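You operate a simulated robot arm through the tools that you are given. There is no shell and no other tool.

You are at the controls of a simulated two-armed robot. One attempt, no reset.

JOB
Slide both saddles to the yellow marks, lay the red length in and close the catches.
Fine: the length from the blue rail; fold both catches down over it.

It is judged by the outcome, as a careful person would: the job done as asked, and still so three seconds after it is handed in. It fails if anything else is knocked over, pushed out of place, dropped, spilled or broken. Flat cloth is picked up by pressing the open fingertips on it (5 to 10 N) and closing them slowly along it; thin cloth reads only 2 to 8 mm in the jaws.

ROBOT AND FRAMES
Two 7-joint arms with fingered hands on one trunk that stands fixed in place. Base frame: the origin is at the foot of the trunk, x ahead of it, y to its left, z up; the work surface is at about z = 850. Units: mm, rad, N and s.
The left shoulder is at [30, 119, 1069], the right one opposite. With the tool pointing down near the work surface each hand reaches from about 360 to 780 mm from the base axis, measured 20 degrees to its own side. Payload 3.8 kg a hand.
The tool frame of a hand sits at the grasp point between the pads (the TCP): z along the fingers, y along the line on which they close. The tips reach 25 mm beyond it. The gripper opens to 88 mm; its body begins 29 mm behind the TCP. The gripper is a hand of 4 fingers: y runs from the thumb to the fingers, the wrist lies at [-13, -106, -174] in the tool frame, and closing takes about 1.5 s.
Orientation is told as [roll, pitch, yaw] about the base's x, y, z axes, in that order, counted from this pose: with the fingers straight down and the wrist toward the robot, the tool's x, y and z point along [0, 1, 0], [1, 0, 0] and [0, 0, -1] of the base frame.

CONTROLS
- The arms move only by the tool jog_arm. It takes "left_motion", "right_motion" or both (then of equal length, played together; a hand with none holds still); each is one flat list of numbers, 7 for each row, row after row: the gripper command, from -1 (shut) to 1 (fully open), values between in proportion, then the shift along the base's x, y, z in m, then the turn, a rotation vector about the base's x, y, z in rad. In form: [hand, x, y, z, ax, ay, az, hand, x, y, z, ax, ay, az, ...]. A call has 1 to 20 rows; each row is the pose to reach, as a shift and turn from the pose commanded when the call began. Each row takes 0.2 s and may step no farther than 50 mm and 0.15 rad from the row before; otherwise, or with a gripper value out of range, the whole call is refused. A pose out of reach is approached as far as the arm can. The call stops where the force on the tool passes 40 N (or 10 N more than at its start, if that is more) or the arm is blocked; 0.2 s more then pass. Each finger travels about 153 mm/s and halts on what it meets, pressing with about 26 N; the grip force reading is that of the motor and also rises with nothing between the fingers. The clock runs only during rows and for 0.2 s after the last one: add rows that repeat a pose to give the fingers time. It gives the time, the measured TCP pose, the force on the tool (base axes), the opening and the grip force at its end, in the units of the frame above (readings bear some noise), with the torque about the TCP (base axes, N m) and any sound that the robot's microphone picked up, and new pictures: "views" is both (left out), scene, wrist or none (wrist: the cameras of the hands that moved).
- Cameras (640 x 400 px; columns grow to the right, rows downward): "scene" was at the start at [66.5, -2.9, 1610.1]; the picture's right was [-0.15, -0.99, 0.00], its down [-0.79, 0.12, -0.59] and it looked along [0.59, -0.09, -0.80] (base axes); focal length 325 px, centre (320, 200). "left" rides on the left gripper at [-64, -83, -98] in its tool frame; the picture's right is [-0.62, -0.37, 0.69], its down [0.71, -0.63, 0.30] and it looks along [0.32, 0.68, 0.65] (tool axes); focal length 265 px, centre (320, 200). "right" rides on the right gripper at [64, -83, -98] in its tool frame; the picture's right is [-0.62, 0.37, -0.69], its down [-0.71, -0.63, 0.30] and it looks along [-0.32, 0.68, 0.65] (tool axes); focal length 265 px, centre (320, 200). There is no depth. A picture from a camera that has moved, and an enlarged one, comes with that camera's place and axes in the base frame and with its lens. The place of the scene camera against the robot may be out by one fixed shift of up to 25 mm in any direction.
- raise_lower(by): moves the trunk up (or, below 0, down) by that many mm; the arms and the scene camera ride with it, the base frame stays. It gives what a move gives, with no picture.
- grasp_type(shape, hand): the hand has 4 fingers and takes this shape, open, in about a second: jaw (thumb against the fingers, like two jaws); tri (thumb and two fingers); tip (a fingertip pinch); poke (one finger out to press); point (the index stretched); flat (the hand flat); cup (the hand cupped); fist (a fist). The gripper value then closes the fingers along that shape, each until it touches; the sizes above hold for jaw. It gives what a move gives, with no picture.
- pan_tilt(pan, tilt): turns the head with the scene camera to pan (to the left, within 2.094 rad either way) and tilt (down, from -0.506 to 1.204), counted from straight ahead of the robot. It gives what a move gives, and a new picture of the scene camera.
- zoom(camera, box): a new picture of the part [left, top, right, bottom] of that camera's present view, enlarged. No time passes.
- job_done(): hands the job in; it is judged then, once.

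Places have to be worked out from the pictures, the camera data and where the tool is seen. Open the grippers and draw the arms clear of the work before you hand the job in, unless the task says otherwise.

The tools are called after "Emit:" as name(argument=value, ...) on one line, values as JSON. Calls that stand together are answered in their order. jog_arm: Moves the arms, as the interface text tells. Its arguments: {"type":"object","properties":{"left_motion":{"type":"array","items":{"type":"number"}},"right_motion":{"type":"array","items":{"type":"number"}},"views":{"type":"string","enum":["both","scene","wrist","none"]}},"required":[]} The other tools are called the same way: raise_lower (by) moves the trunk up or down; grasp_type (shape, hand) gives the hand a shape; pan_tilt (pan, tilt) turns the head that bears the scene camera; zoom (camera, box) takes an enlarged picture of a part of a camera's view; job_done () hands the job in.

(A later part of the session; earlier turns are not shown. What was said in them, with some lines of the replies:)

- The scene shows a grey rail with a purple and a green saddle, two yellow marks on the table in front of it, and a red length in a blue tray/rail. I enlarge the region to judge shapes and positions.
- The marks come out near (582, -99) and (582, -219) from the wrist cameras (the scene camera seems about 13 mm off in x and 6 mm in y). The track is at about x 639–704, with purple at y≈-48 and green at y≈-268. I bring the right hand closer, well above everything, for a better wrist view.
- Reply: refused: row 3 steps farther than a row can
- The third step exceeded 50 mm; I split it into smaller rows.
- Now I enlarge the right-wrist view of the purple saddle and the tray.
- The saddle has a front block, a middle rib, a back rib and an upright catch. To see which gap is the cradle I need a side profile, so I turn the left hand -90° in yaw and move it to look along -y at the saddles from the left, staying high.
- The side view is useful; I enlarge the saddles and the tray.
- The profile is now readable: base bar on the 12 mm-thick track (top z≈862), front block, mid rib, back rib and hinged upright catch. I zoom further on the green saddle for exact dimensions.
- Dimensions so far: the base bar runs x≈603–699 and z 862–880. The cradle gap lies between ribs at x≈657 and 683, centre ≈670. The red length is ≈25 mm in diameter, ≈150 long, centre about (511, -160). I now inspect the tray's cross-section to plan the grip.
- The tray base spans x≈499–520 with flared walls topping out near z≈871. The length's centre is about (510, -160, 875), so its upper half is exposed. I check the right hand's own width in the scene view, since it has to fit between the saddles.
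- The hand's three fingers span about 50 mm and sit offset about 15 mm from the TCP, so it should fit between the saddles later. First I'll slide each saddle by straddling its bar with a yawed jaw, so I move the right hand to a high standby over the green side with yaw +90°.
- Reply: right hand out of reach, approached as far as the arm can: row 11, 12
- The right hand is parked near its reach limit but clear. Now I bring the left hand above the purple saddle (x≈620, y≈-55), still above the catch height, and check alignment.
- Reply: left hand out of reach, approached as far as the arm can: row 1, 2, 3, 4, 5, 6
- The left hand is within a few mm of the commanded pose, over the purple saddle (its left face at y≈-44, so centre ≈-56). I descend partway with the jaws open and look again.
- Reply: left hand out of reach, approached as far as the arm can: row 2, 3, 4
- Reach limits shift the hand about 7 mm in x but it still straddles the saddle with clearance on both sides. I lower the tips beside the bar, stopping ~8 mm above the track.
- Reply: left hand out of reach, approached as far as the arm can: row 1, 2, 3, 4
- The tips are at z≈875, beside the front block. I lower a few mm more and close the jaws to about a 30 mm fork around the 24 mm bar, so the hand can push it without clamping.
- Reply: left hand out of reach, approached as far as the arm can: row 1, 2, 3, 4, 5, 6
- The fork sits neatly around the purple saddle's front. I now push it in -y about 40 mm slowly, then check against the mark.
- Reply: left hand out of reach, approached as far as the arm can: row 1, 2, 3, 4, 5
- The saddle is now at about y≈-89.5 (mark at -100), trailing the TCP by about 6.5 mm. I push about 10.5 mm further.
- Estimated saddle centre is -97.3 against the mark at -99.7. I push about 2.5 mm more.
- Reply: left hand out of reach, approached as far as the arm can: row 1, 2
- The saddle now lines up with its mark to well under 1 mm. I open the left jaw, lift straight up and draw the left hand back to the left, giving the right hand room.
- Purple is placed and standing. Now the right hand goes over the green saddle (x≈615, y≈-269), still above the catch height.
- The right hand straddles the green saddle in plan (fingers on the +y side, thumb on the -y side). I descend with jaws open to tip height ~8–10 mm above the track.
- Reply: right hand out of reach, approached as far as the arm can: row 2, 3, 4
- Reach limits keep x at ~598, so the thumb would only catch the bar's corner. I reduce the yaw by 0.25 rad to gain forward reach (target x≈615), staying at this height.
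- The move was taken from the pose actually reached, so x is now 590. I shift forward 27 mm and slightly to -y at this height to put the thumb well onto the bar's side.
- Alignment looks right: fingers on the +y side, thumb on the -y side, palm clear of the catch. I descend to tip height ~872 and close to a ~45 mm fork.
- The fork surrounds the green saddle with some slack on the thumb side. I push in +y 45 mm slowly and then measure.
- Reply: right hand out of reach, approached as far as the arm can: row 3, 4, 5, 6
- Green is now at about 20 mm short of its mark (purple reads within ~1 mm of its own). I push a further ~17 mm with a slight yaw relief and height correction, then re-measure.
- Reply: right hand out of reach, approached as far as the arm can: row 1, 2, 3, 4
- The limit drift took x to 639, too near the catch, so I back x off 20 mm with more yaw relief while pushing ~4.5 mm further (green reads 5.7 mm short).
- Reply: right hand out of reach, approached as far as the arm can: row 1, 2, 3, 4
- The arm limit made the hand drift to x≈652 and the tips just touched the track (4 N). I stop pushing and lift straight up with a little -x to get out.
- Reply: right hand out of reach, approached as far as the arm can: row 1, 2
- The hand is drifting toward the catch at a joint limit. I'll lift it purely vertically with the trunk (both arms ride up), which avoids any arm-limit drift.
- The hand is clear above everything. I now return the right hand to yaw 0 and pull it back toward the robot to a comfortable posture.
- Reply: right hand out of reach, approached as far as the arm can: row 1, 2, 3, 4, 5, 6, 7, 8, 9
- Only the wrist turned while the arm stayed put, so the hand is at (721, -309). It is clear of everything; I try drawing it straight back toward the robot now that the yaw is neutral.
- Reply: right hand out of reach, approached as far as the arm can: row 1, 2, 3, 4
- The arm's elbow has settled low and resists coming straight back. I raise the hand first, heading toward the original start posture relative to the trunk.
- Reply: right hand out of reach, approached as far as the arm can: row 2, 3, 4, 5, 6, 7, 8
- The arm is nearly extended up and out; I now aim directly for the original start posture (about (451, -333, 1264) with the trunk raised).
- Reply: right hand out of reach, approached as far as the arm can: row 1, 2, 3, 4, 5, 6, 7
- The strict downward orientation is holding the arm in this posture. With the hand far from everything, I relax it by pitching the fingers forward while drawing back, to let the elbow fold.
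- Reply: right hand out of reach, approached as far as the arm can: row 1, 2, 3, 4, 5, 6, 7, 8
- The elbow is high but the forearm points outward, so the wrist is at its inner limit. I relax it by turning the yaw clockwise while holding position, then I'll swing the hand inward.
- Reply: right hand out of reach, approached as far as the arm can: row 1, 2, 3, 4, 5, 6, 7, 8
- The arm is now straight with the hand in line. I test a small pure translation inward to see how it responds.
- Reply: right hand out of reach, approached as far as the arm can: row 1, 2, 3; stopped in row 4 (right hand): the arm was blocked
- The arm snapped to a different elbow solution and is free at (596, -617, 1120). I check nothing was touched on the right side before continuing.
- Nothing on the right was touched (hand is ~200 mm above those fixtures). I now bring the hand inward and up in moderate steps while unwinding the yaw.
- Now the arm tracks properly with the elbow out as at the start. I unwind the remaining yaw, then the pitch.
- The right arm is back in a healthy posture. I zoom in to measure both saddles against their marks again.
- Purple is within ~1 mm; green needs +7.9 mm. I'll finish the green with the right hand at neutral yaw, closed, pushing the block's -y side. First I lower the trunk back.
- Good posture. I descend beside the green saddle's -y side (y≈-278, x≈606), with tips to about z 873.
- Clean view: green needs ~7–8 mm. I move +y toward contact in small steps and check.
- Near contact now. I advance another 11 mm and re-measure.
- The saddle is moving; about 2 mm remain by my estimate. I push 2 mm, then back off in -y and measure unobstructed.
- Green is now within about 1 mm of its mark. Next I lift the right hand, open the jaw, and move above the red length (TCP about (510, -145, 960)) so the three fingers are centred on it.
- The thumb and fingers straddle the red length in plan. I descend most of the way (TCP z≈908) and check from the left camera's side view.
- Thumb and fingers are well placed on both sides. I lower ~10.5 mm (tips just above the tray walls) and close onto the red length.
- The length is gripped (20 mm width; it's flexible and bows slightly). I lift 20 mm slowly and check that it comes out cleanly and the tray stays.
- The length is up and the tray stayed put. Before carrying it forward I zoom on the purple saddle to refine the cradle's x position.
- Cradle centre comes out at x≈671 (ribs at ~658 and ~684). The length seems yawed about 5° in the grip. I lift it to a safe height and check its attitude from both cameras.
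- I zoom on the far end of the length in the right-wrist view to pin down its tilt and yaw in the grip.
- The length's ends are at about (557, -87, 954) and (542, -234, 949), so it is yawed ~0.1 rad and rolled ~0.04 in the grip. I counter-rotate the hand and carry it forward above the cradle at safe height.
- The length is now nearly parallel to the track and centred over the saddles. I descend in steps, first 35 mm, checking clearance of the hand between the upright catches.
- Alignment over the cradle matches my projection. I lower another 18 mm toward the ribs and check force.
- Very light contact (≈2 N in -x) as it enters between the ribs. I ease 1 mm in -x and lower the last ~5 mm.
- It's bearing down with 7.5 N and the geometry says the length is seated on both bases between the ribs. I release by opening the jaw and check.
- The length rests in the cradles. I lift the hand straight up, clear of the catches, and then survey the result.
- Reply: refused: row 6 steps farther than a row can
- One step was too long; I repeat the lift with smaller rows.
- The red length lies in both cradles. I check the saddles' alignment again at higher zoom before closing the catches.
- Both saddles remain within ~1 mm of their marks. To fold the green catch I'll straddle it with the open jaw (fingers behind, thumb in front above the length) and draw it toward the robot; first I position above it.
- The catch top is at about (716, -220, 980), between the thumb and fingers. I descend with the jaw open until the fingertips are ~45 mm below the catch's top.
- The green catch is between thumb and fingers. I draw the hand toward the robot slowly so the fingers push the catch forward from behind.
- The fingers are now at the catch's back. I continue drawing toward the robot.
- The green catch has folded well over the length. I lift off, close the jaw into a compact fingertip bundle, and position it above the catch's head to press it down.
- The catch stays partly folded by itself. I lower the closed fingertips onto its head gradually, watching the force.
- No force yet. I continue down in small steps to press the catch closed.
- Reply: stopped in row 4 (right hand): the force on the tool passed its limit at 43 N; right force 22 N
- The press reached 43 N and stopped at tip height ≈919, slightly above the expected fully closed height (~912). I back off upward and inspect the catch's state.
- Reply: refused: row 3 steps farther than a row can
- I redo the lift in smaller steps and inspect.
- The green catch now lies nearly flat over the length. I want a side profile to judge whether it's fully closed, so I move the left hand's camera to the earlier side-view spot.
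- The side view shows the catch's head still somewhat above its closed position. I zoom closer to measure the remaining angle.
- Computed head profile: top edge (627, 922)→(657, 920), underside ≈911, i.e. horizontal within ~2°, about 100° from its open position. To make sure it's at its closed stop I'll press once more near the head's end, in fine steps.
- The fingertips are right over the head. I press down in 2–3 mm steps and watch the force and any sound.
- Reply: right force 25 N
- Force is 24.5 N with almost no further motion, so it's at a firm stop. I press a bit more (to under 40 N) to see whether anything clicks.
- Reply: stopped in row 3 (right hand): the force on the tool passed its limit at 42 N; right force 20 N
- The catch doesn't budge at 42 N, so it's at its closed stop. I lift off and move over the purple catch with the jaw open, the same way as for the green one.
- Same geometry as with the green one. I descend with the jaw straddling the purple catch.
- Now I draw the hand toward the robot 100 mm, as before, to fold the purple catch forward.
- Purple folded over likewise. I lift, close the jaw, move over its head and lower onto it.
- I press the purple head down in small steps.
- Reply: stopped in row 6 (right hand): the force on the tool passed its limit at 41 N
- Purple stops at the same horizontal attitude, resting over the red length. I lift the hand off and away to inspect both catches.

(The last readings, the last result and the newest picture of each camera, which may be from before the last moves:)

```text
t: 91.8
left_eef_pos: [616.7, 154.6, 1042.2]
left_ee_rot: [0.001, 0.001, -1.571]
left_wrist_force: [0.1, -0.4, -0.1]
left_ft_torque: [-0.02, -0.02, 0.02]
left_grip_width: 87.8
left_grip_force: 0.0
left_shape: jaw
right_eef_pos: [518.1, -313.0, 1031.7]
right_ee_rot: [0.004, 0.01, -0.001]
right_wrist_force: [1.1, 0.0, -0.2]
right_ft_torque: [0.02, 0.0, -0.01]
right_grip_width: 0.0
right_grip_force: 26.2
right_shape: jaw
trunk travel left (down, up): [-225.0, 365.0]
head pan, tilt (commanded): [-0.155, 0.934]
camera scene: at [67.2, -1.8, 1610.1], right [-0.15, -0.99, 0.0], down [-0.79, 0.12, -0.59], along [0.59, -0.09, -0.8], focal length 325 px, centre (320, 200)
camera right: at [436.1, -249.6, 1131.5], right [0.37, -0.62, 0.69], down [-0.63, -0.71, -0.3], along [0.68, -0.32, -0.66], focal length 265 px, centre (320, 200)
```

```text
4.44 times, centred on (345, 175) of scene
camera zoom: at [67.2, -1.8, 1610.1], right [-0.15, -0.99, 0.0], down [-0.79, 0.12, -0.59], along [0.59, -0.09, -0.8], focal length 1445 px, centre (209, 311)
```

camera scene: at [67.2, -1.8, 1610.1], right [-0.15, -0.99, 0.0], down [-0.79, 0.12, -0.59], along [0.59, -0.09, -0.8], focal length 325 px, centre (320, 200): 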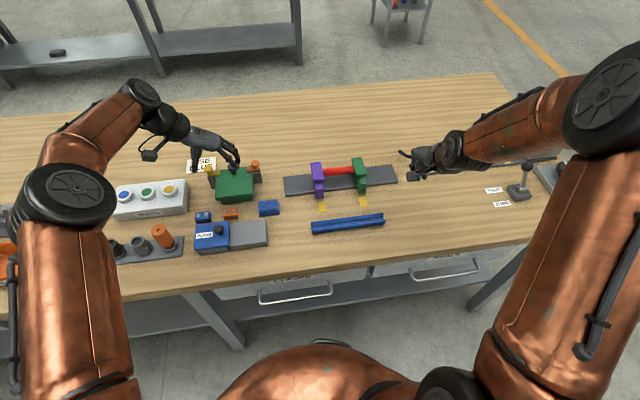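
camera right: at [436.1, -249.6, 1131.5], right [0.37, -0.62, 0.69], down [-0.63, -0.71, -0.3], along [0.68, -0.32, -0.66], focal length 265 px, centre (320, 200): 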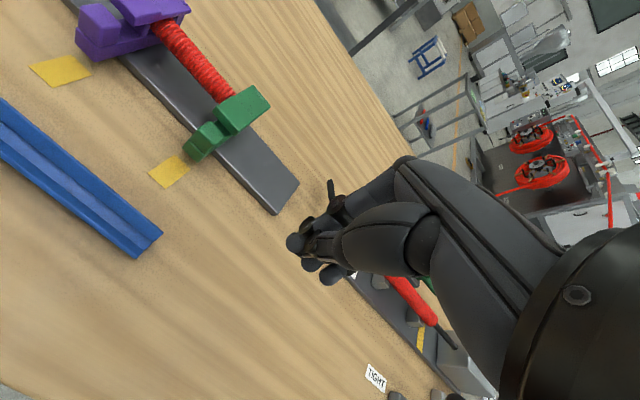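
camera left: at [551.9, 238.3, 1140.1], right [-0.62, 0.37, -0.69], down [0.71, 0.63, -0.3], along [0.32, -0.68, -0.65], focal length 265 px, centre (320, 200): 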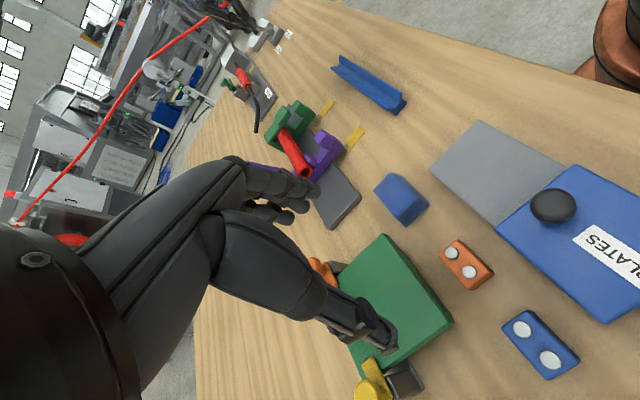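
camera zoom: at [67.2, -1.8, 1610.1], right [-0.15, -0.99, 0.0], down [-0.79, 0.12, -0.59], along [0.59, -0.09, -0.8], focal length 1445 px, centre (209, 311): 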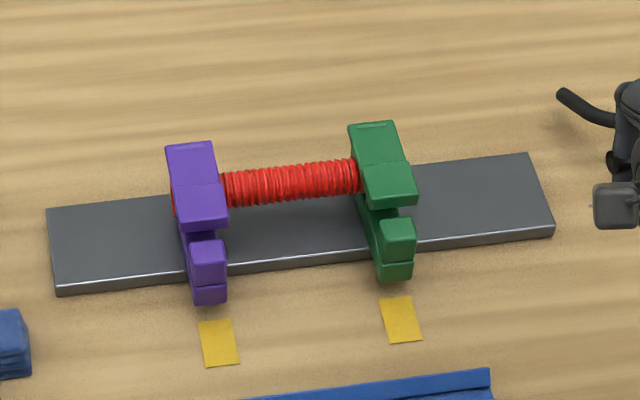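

Both catches lie over the length. I zoom in closely on each to verify they're at the same, fully closed angle.

Emit:
zoom(camera="left", box=[310, 120, 355, 185])

Emit:
zoom(camera="left", box=[270, 92, 320, 155])

Emit:
zoom(camera="scene", box=[320, 150, 370, 200])

```text
6.15 times, centred on (332, 152) of left
camera zoom: at [552.7, 239.0, 1139.6], right [-0.62, 0.37, -0.69], down [0.71, 0.63, -0.31], along [0.32, -0.68, -0.65], focal length 1633 px, centre (243, 492)
```

zoom: 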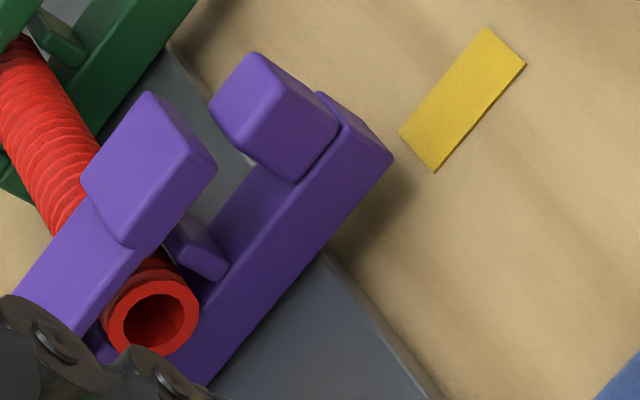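

```text
6.35 times, centred on (295, 124) of left
camera zoom: at [552.7, 239.0, 1139.6], right [-0.62, 0.37, -0.69], down [0.71, 0.63, -0.31], along [0.32, -0.68, -0.65], focal length 1685 px, centre (479, 686)
```

zoom: 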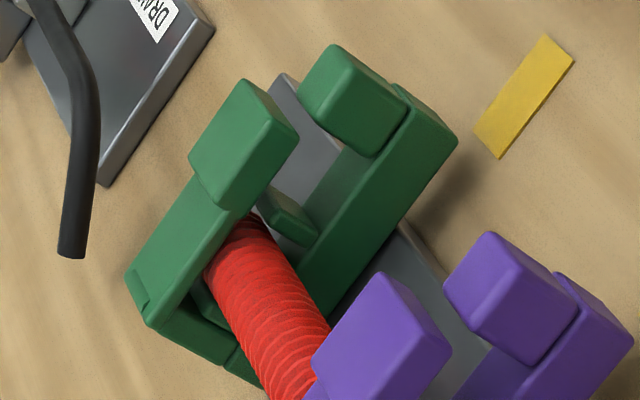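

```text
8.00 times, centred on (345, 175) of scene
camera zoom: at [67.2, -1.8, 1610.1], right [-0.15, -0.99, 0.0], down [-0.79, 0.12, -0.59], along [0.59, -0.09, -0.8], focal length 2602 px, centre (120, 400)
```

zoom: 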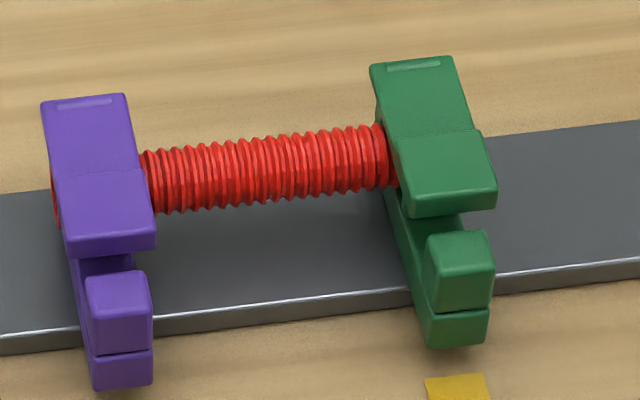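

Both undersides come out level at z≈911 along their whole length and just touching the red length, so both catches are closed alike. I re-measure both saddles against their marks at high zoom.

Emit:
zoom(camera="scene", box=[335, 165, 385, 210])

Emit:
zoom(camera="scene", box=[300, 170, 350, 215])

Emit:
zoom(camera="left", box=[300, 90, 400, 170])

```text
8.89 times, centred on (360, 188) of scene
camera zoom: at [67.2, -1.8, 1610.1], right [-0.15, -0.99, 0.0], down [-0.79, 0.12, -0.59], along [0.59, -0.09, -0.8], focal length 2891 px, centre (-36, 311)
```

zoom: 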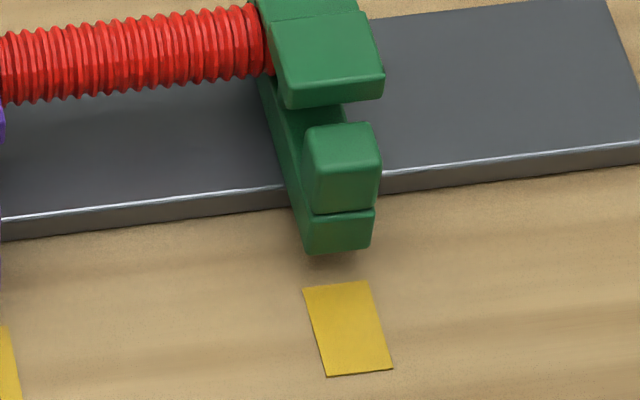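

```text
8.89 times, centred on (325, 192) of scene
camera zoom: at [67.2, -1.8, 1610.1], right [-0.15, -0.99, 0.0], down [-0.79, 0.12, -0.59], along [0.59, -0.09, -0.8], focal length 2891 px, centre (276, 267)
```

zoom: 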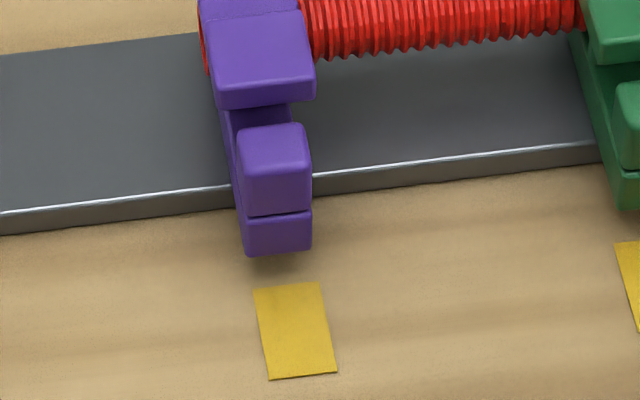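

```text
5.00 times, centred on (350, 130) of left
camera zoom: at [552.7, 239.0, 1139.6], right [-0.62, 0.37, -0.69], down [0.71, 0.63, -0.31], along [0.32, -0.68, -0.65], focal length 1327 px, centre (170, 550)
```

zoom: 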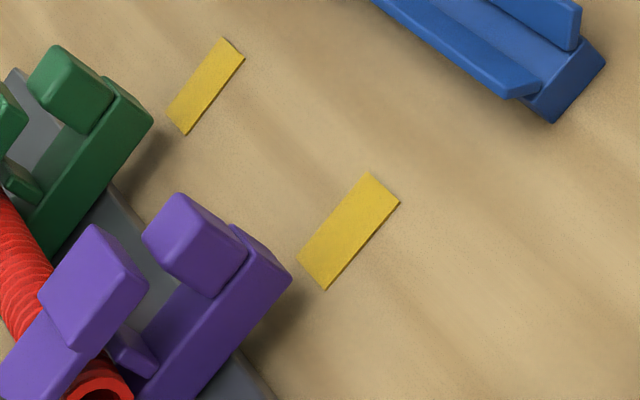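

Both saddles are within about 1.5 mm of their marks, the length is caged and the tray is where it was. Now I open the right gripper and draw both arms back to their start postures.

Emit:
jog_arm(left_motion=[1, -0.02, 0.0, 0.008, 0, 0, 0.05, 1, -0.04, 0.0, 0.016, 0, 0, 0.18, 1, -0.06, 0.0, 0.024, 0, 0, 0.31, 1, -0.08, -0.005, 0.032, 0, 0, 0.45, 1, -0.1, -0.01, 0.04, 0, 0, 0.59, 1, -0.115, -0.015, 0.048, 0, 0, 0.73, 1, -0.125, -0.02, 0.056, 0, 0, 0.87, 1, -0.132, -0.025, 0.064, 0, 0, 1.01, 1, -0.138, -0.03, 0.072, 0, 0, 1.15, 1, -0.14, -0.035, 0.08, 0, 0, 1.29, 1, -0.142, -0.04, 0.088, 0, 0, 1.43, 1, -0.143, -0.045, 0.09, 0, 0, 1.57], right_motion=[-0.5, -0.005, -0.002, 0.01, 0, 0, 0, 0, -0.01, -0.004, 0.02, 0, 0, 0, 0.5, -0.015, -0.006, 0.03, 0, 0, 0, 1, -0.02, -0.008, 0.04, 0, 0, 0, 1, -0.025, -0.01, 0.05, 0, 0, 0, 1, -0.03, -0.012, 0.06, 0, 0, 0, 1, -0.036, -0.014, 0.07, 0, 0, 0, 1, -0.042, -0.016, 0.08, 0, 0, 0, 1, -0.048, -0.018, 0.09, 0, 0, 0, 1, -0.054, -0.02, 0.1, 0, 0, 0, 1, -0.06, -0.02, 0.108, 0, 0, 0, 1, -0.066, -0.02, 0.112, 0, -0.01, 0], views="both")

Emit:
zoom(camera="scene", box=[280, 120, 410, 240])

Emit:
zoom(camera="right", box=[0, 0, 320, 230])

```text
t: 94.3
left_eef_pos: [472.9, 108.5, 1132.2]
left_ee_rot: [0.001, -0.001, 0.004]
left_wrist_force: [-0.9, -0.5, 0.0]
left_ft_torque: [0.03, 0.01, 0.02]
left_grip_width: 87.9
left_grip_force: 0.0
left_shape: jaw
right_eef_pos: [450.1, -335.5, 1143.6]
right_ee_rot: [0.003, 0.0, -0.002]
right_wrist_force: [0.1, -0.8, 0.3]
right_ft_torque: [0.01, 0.0, -0.03]
right_grip_width: 88.1
right_grip_force: 0.0
right_shape: jaw
trunk travel left (down, up): [-225.0, 365.0]
head pan, tilt (commanded): [-0.155, 0.934]
camera scene: at [65.9, -4.4, 1610.1], right [-0.15, -0.99, 0.0], down [-0.79, 0.13, -0.6], along [0.59, -0.09, -0.8], focal length 325 px, centre (320, 200)
camera right: at [367.6, -272.4, 1242.3], right [0.37, -0.62, 0.69], down [-0.63, -0.71, -0.31], along [0.68, -0.32, -0.66], focal length 265 px, centre (320, 200)
camera left: at [390.2, 44.8, 1230.4], right [-0.37, -0.62, -0.69], down [-0.63, 0.71, -0.31], along [0.68, 0.33, -0.65], focal length 265 px, centre (320, 200)
```

scene: 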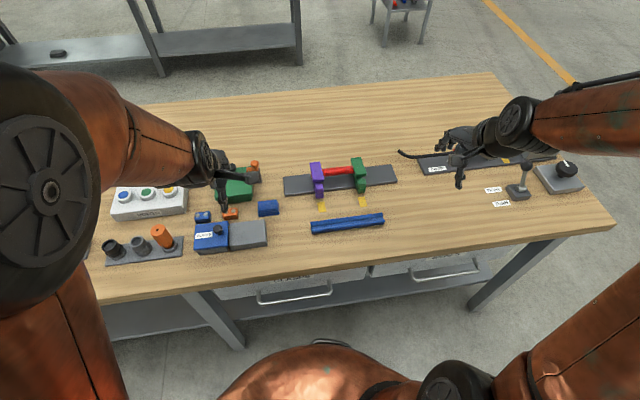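
right: 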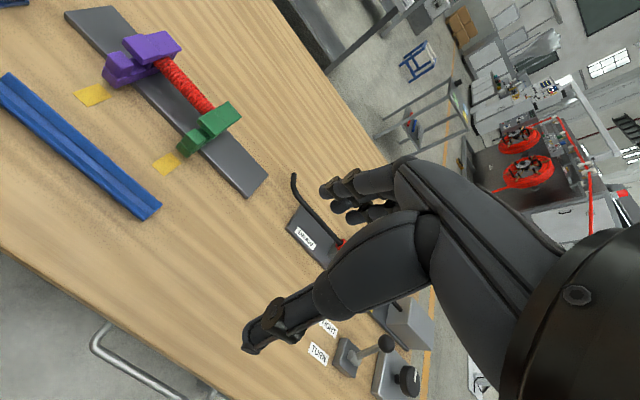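
left: 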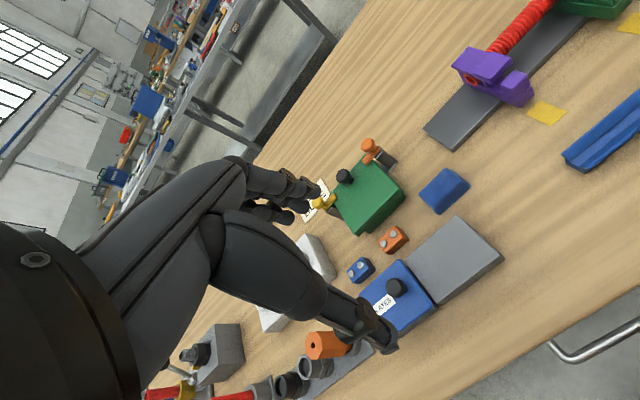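

```text
3.33 times, centred on (345, 180) of scene
camera zoom: at [65.9, -4.4, 1610.1], right [-0.15, -0.99, 0.0], down [-0.79, 0.13, -0.6], along [0.59, -0.09, -0.8], focal length 1084 px, centre (237, 267)
```

zoom: 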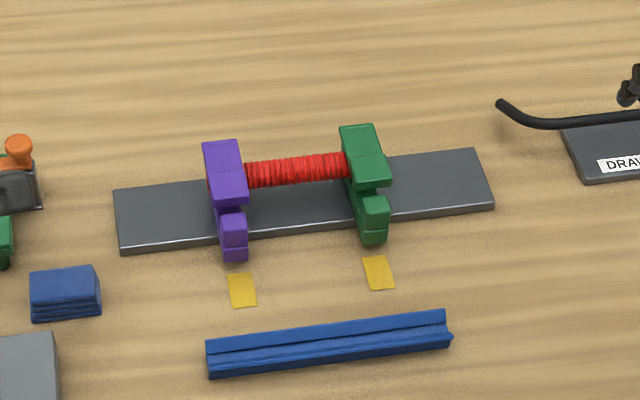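

```text
1.74 times, centred on (160, 115) of right
camera zoom: at [367.6, -272.4, 1242.3], right [0.37, -0.62, 0.69], down [-0.63, -0.71, -0.31], along [0.68, -0.32, -0.66], focal length 462 px, centre (598, 348)
```

zoom: 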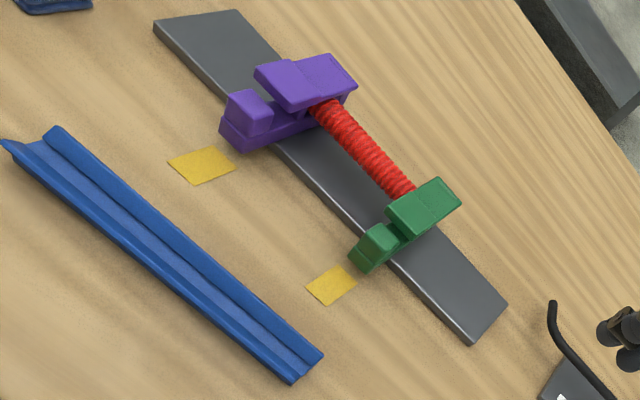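

Everything is still and both arms are back. One last look at the purple catch and saddle from the left camera's front-left view before handing in.

Emit:
zoom(camera="left", box=[420, 20, 580, 150])

Emit:
zoom(camera="right", box=[70, 20, 270, 190])

```text
3.08 times, centred on (500, 85) of left
camera zoom: at [390.2, 44.8, 1230.4], right [-0.37, -0.62, -0.69], down [-0.63, 0.71, -0.31], along [0.68, 0.33, -0.65], focal length 817 px, centre (-234, 554)
```

zoom: 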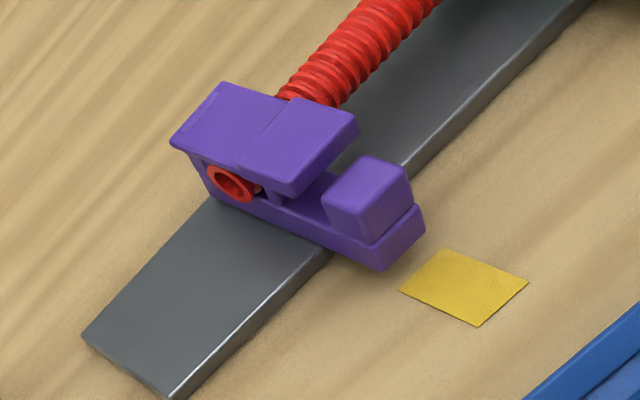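

```text
2.35 times, centred on (170, 105) of right
camera zoom: at [367.6, -272.4, 1242.3], right [0.37, -0.62, 0.69], down [-0.63, -0.71, -0.31], along [0.68, -0.32, -0.66], focal length 624 px, centre (673, 424)
```

zoom: 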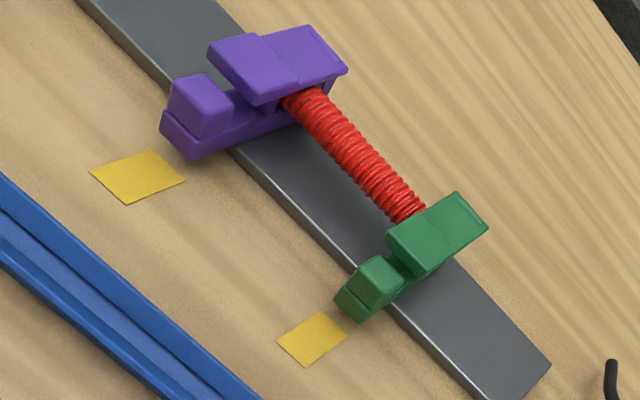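

The catch lies parallel to its base with the length held beneath it on both saddles. Both saddles are at their marks, nothing else has moved, and the arms are clear with grippers open. I hand the job in.

Emit:
job_done()

```text
The job is handed in.
```

I handed the job in. Both saddles are at their yellow marks, the red length lies across both, and both catches are folded down over it.

- **Saddles:** by my camera measurements each sits about 1.5 mm outside the centre of its mark.
- **Red length:** it came out of the blue rail cleanly, and the rail stayed in place. It rests between the ribs of both saddles.
- **Catches:** both lie level over the length and did not move when I pressed with 41 to 43 N. I heard no click, so "closed" is my judgement from how they lie and how firmly they stopped.

While I was sliding the green saddle, the right arm hit a joint limit. The fingertips touched the track lightly (about 4 N). I then raised the trunk to free the hand and worked the arm back to a good posture; during that it jumped once and came close to the fixtures on the right. I checked by camera and nothing there had been touched or moved.

At hand-in both arms were back at their starting postures with the grippers open.
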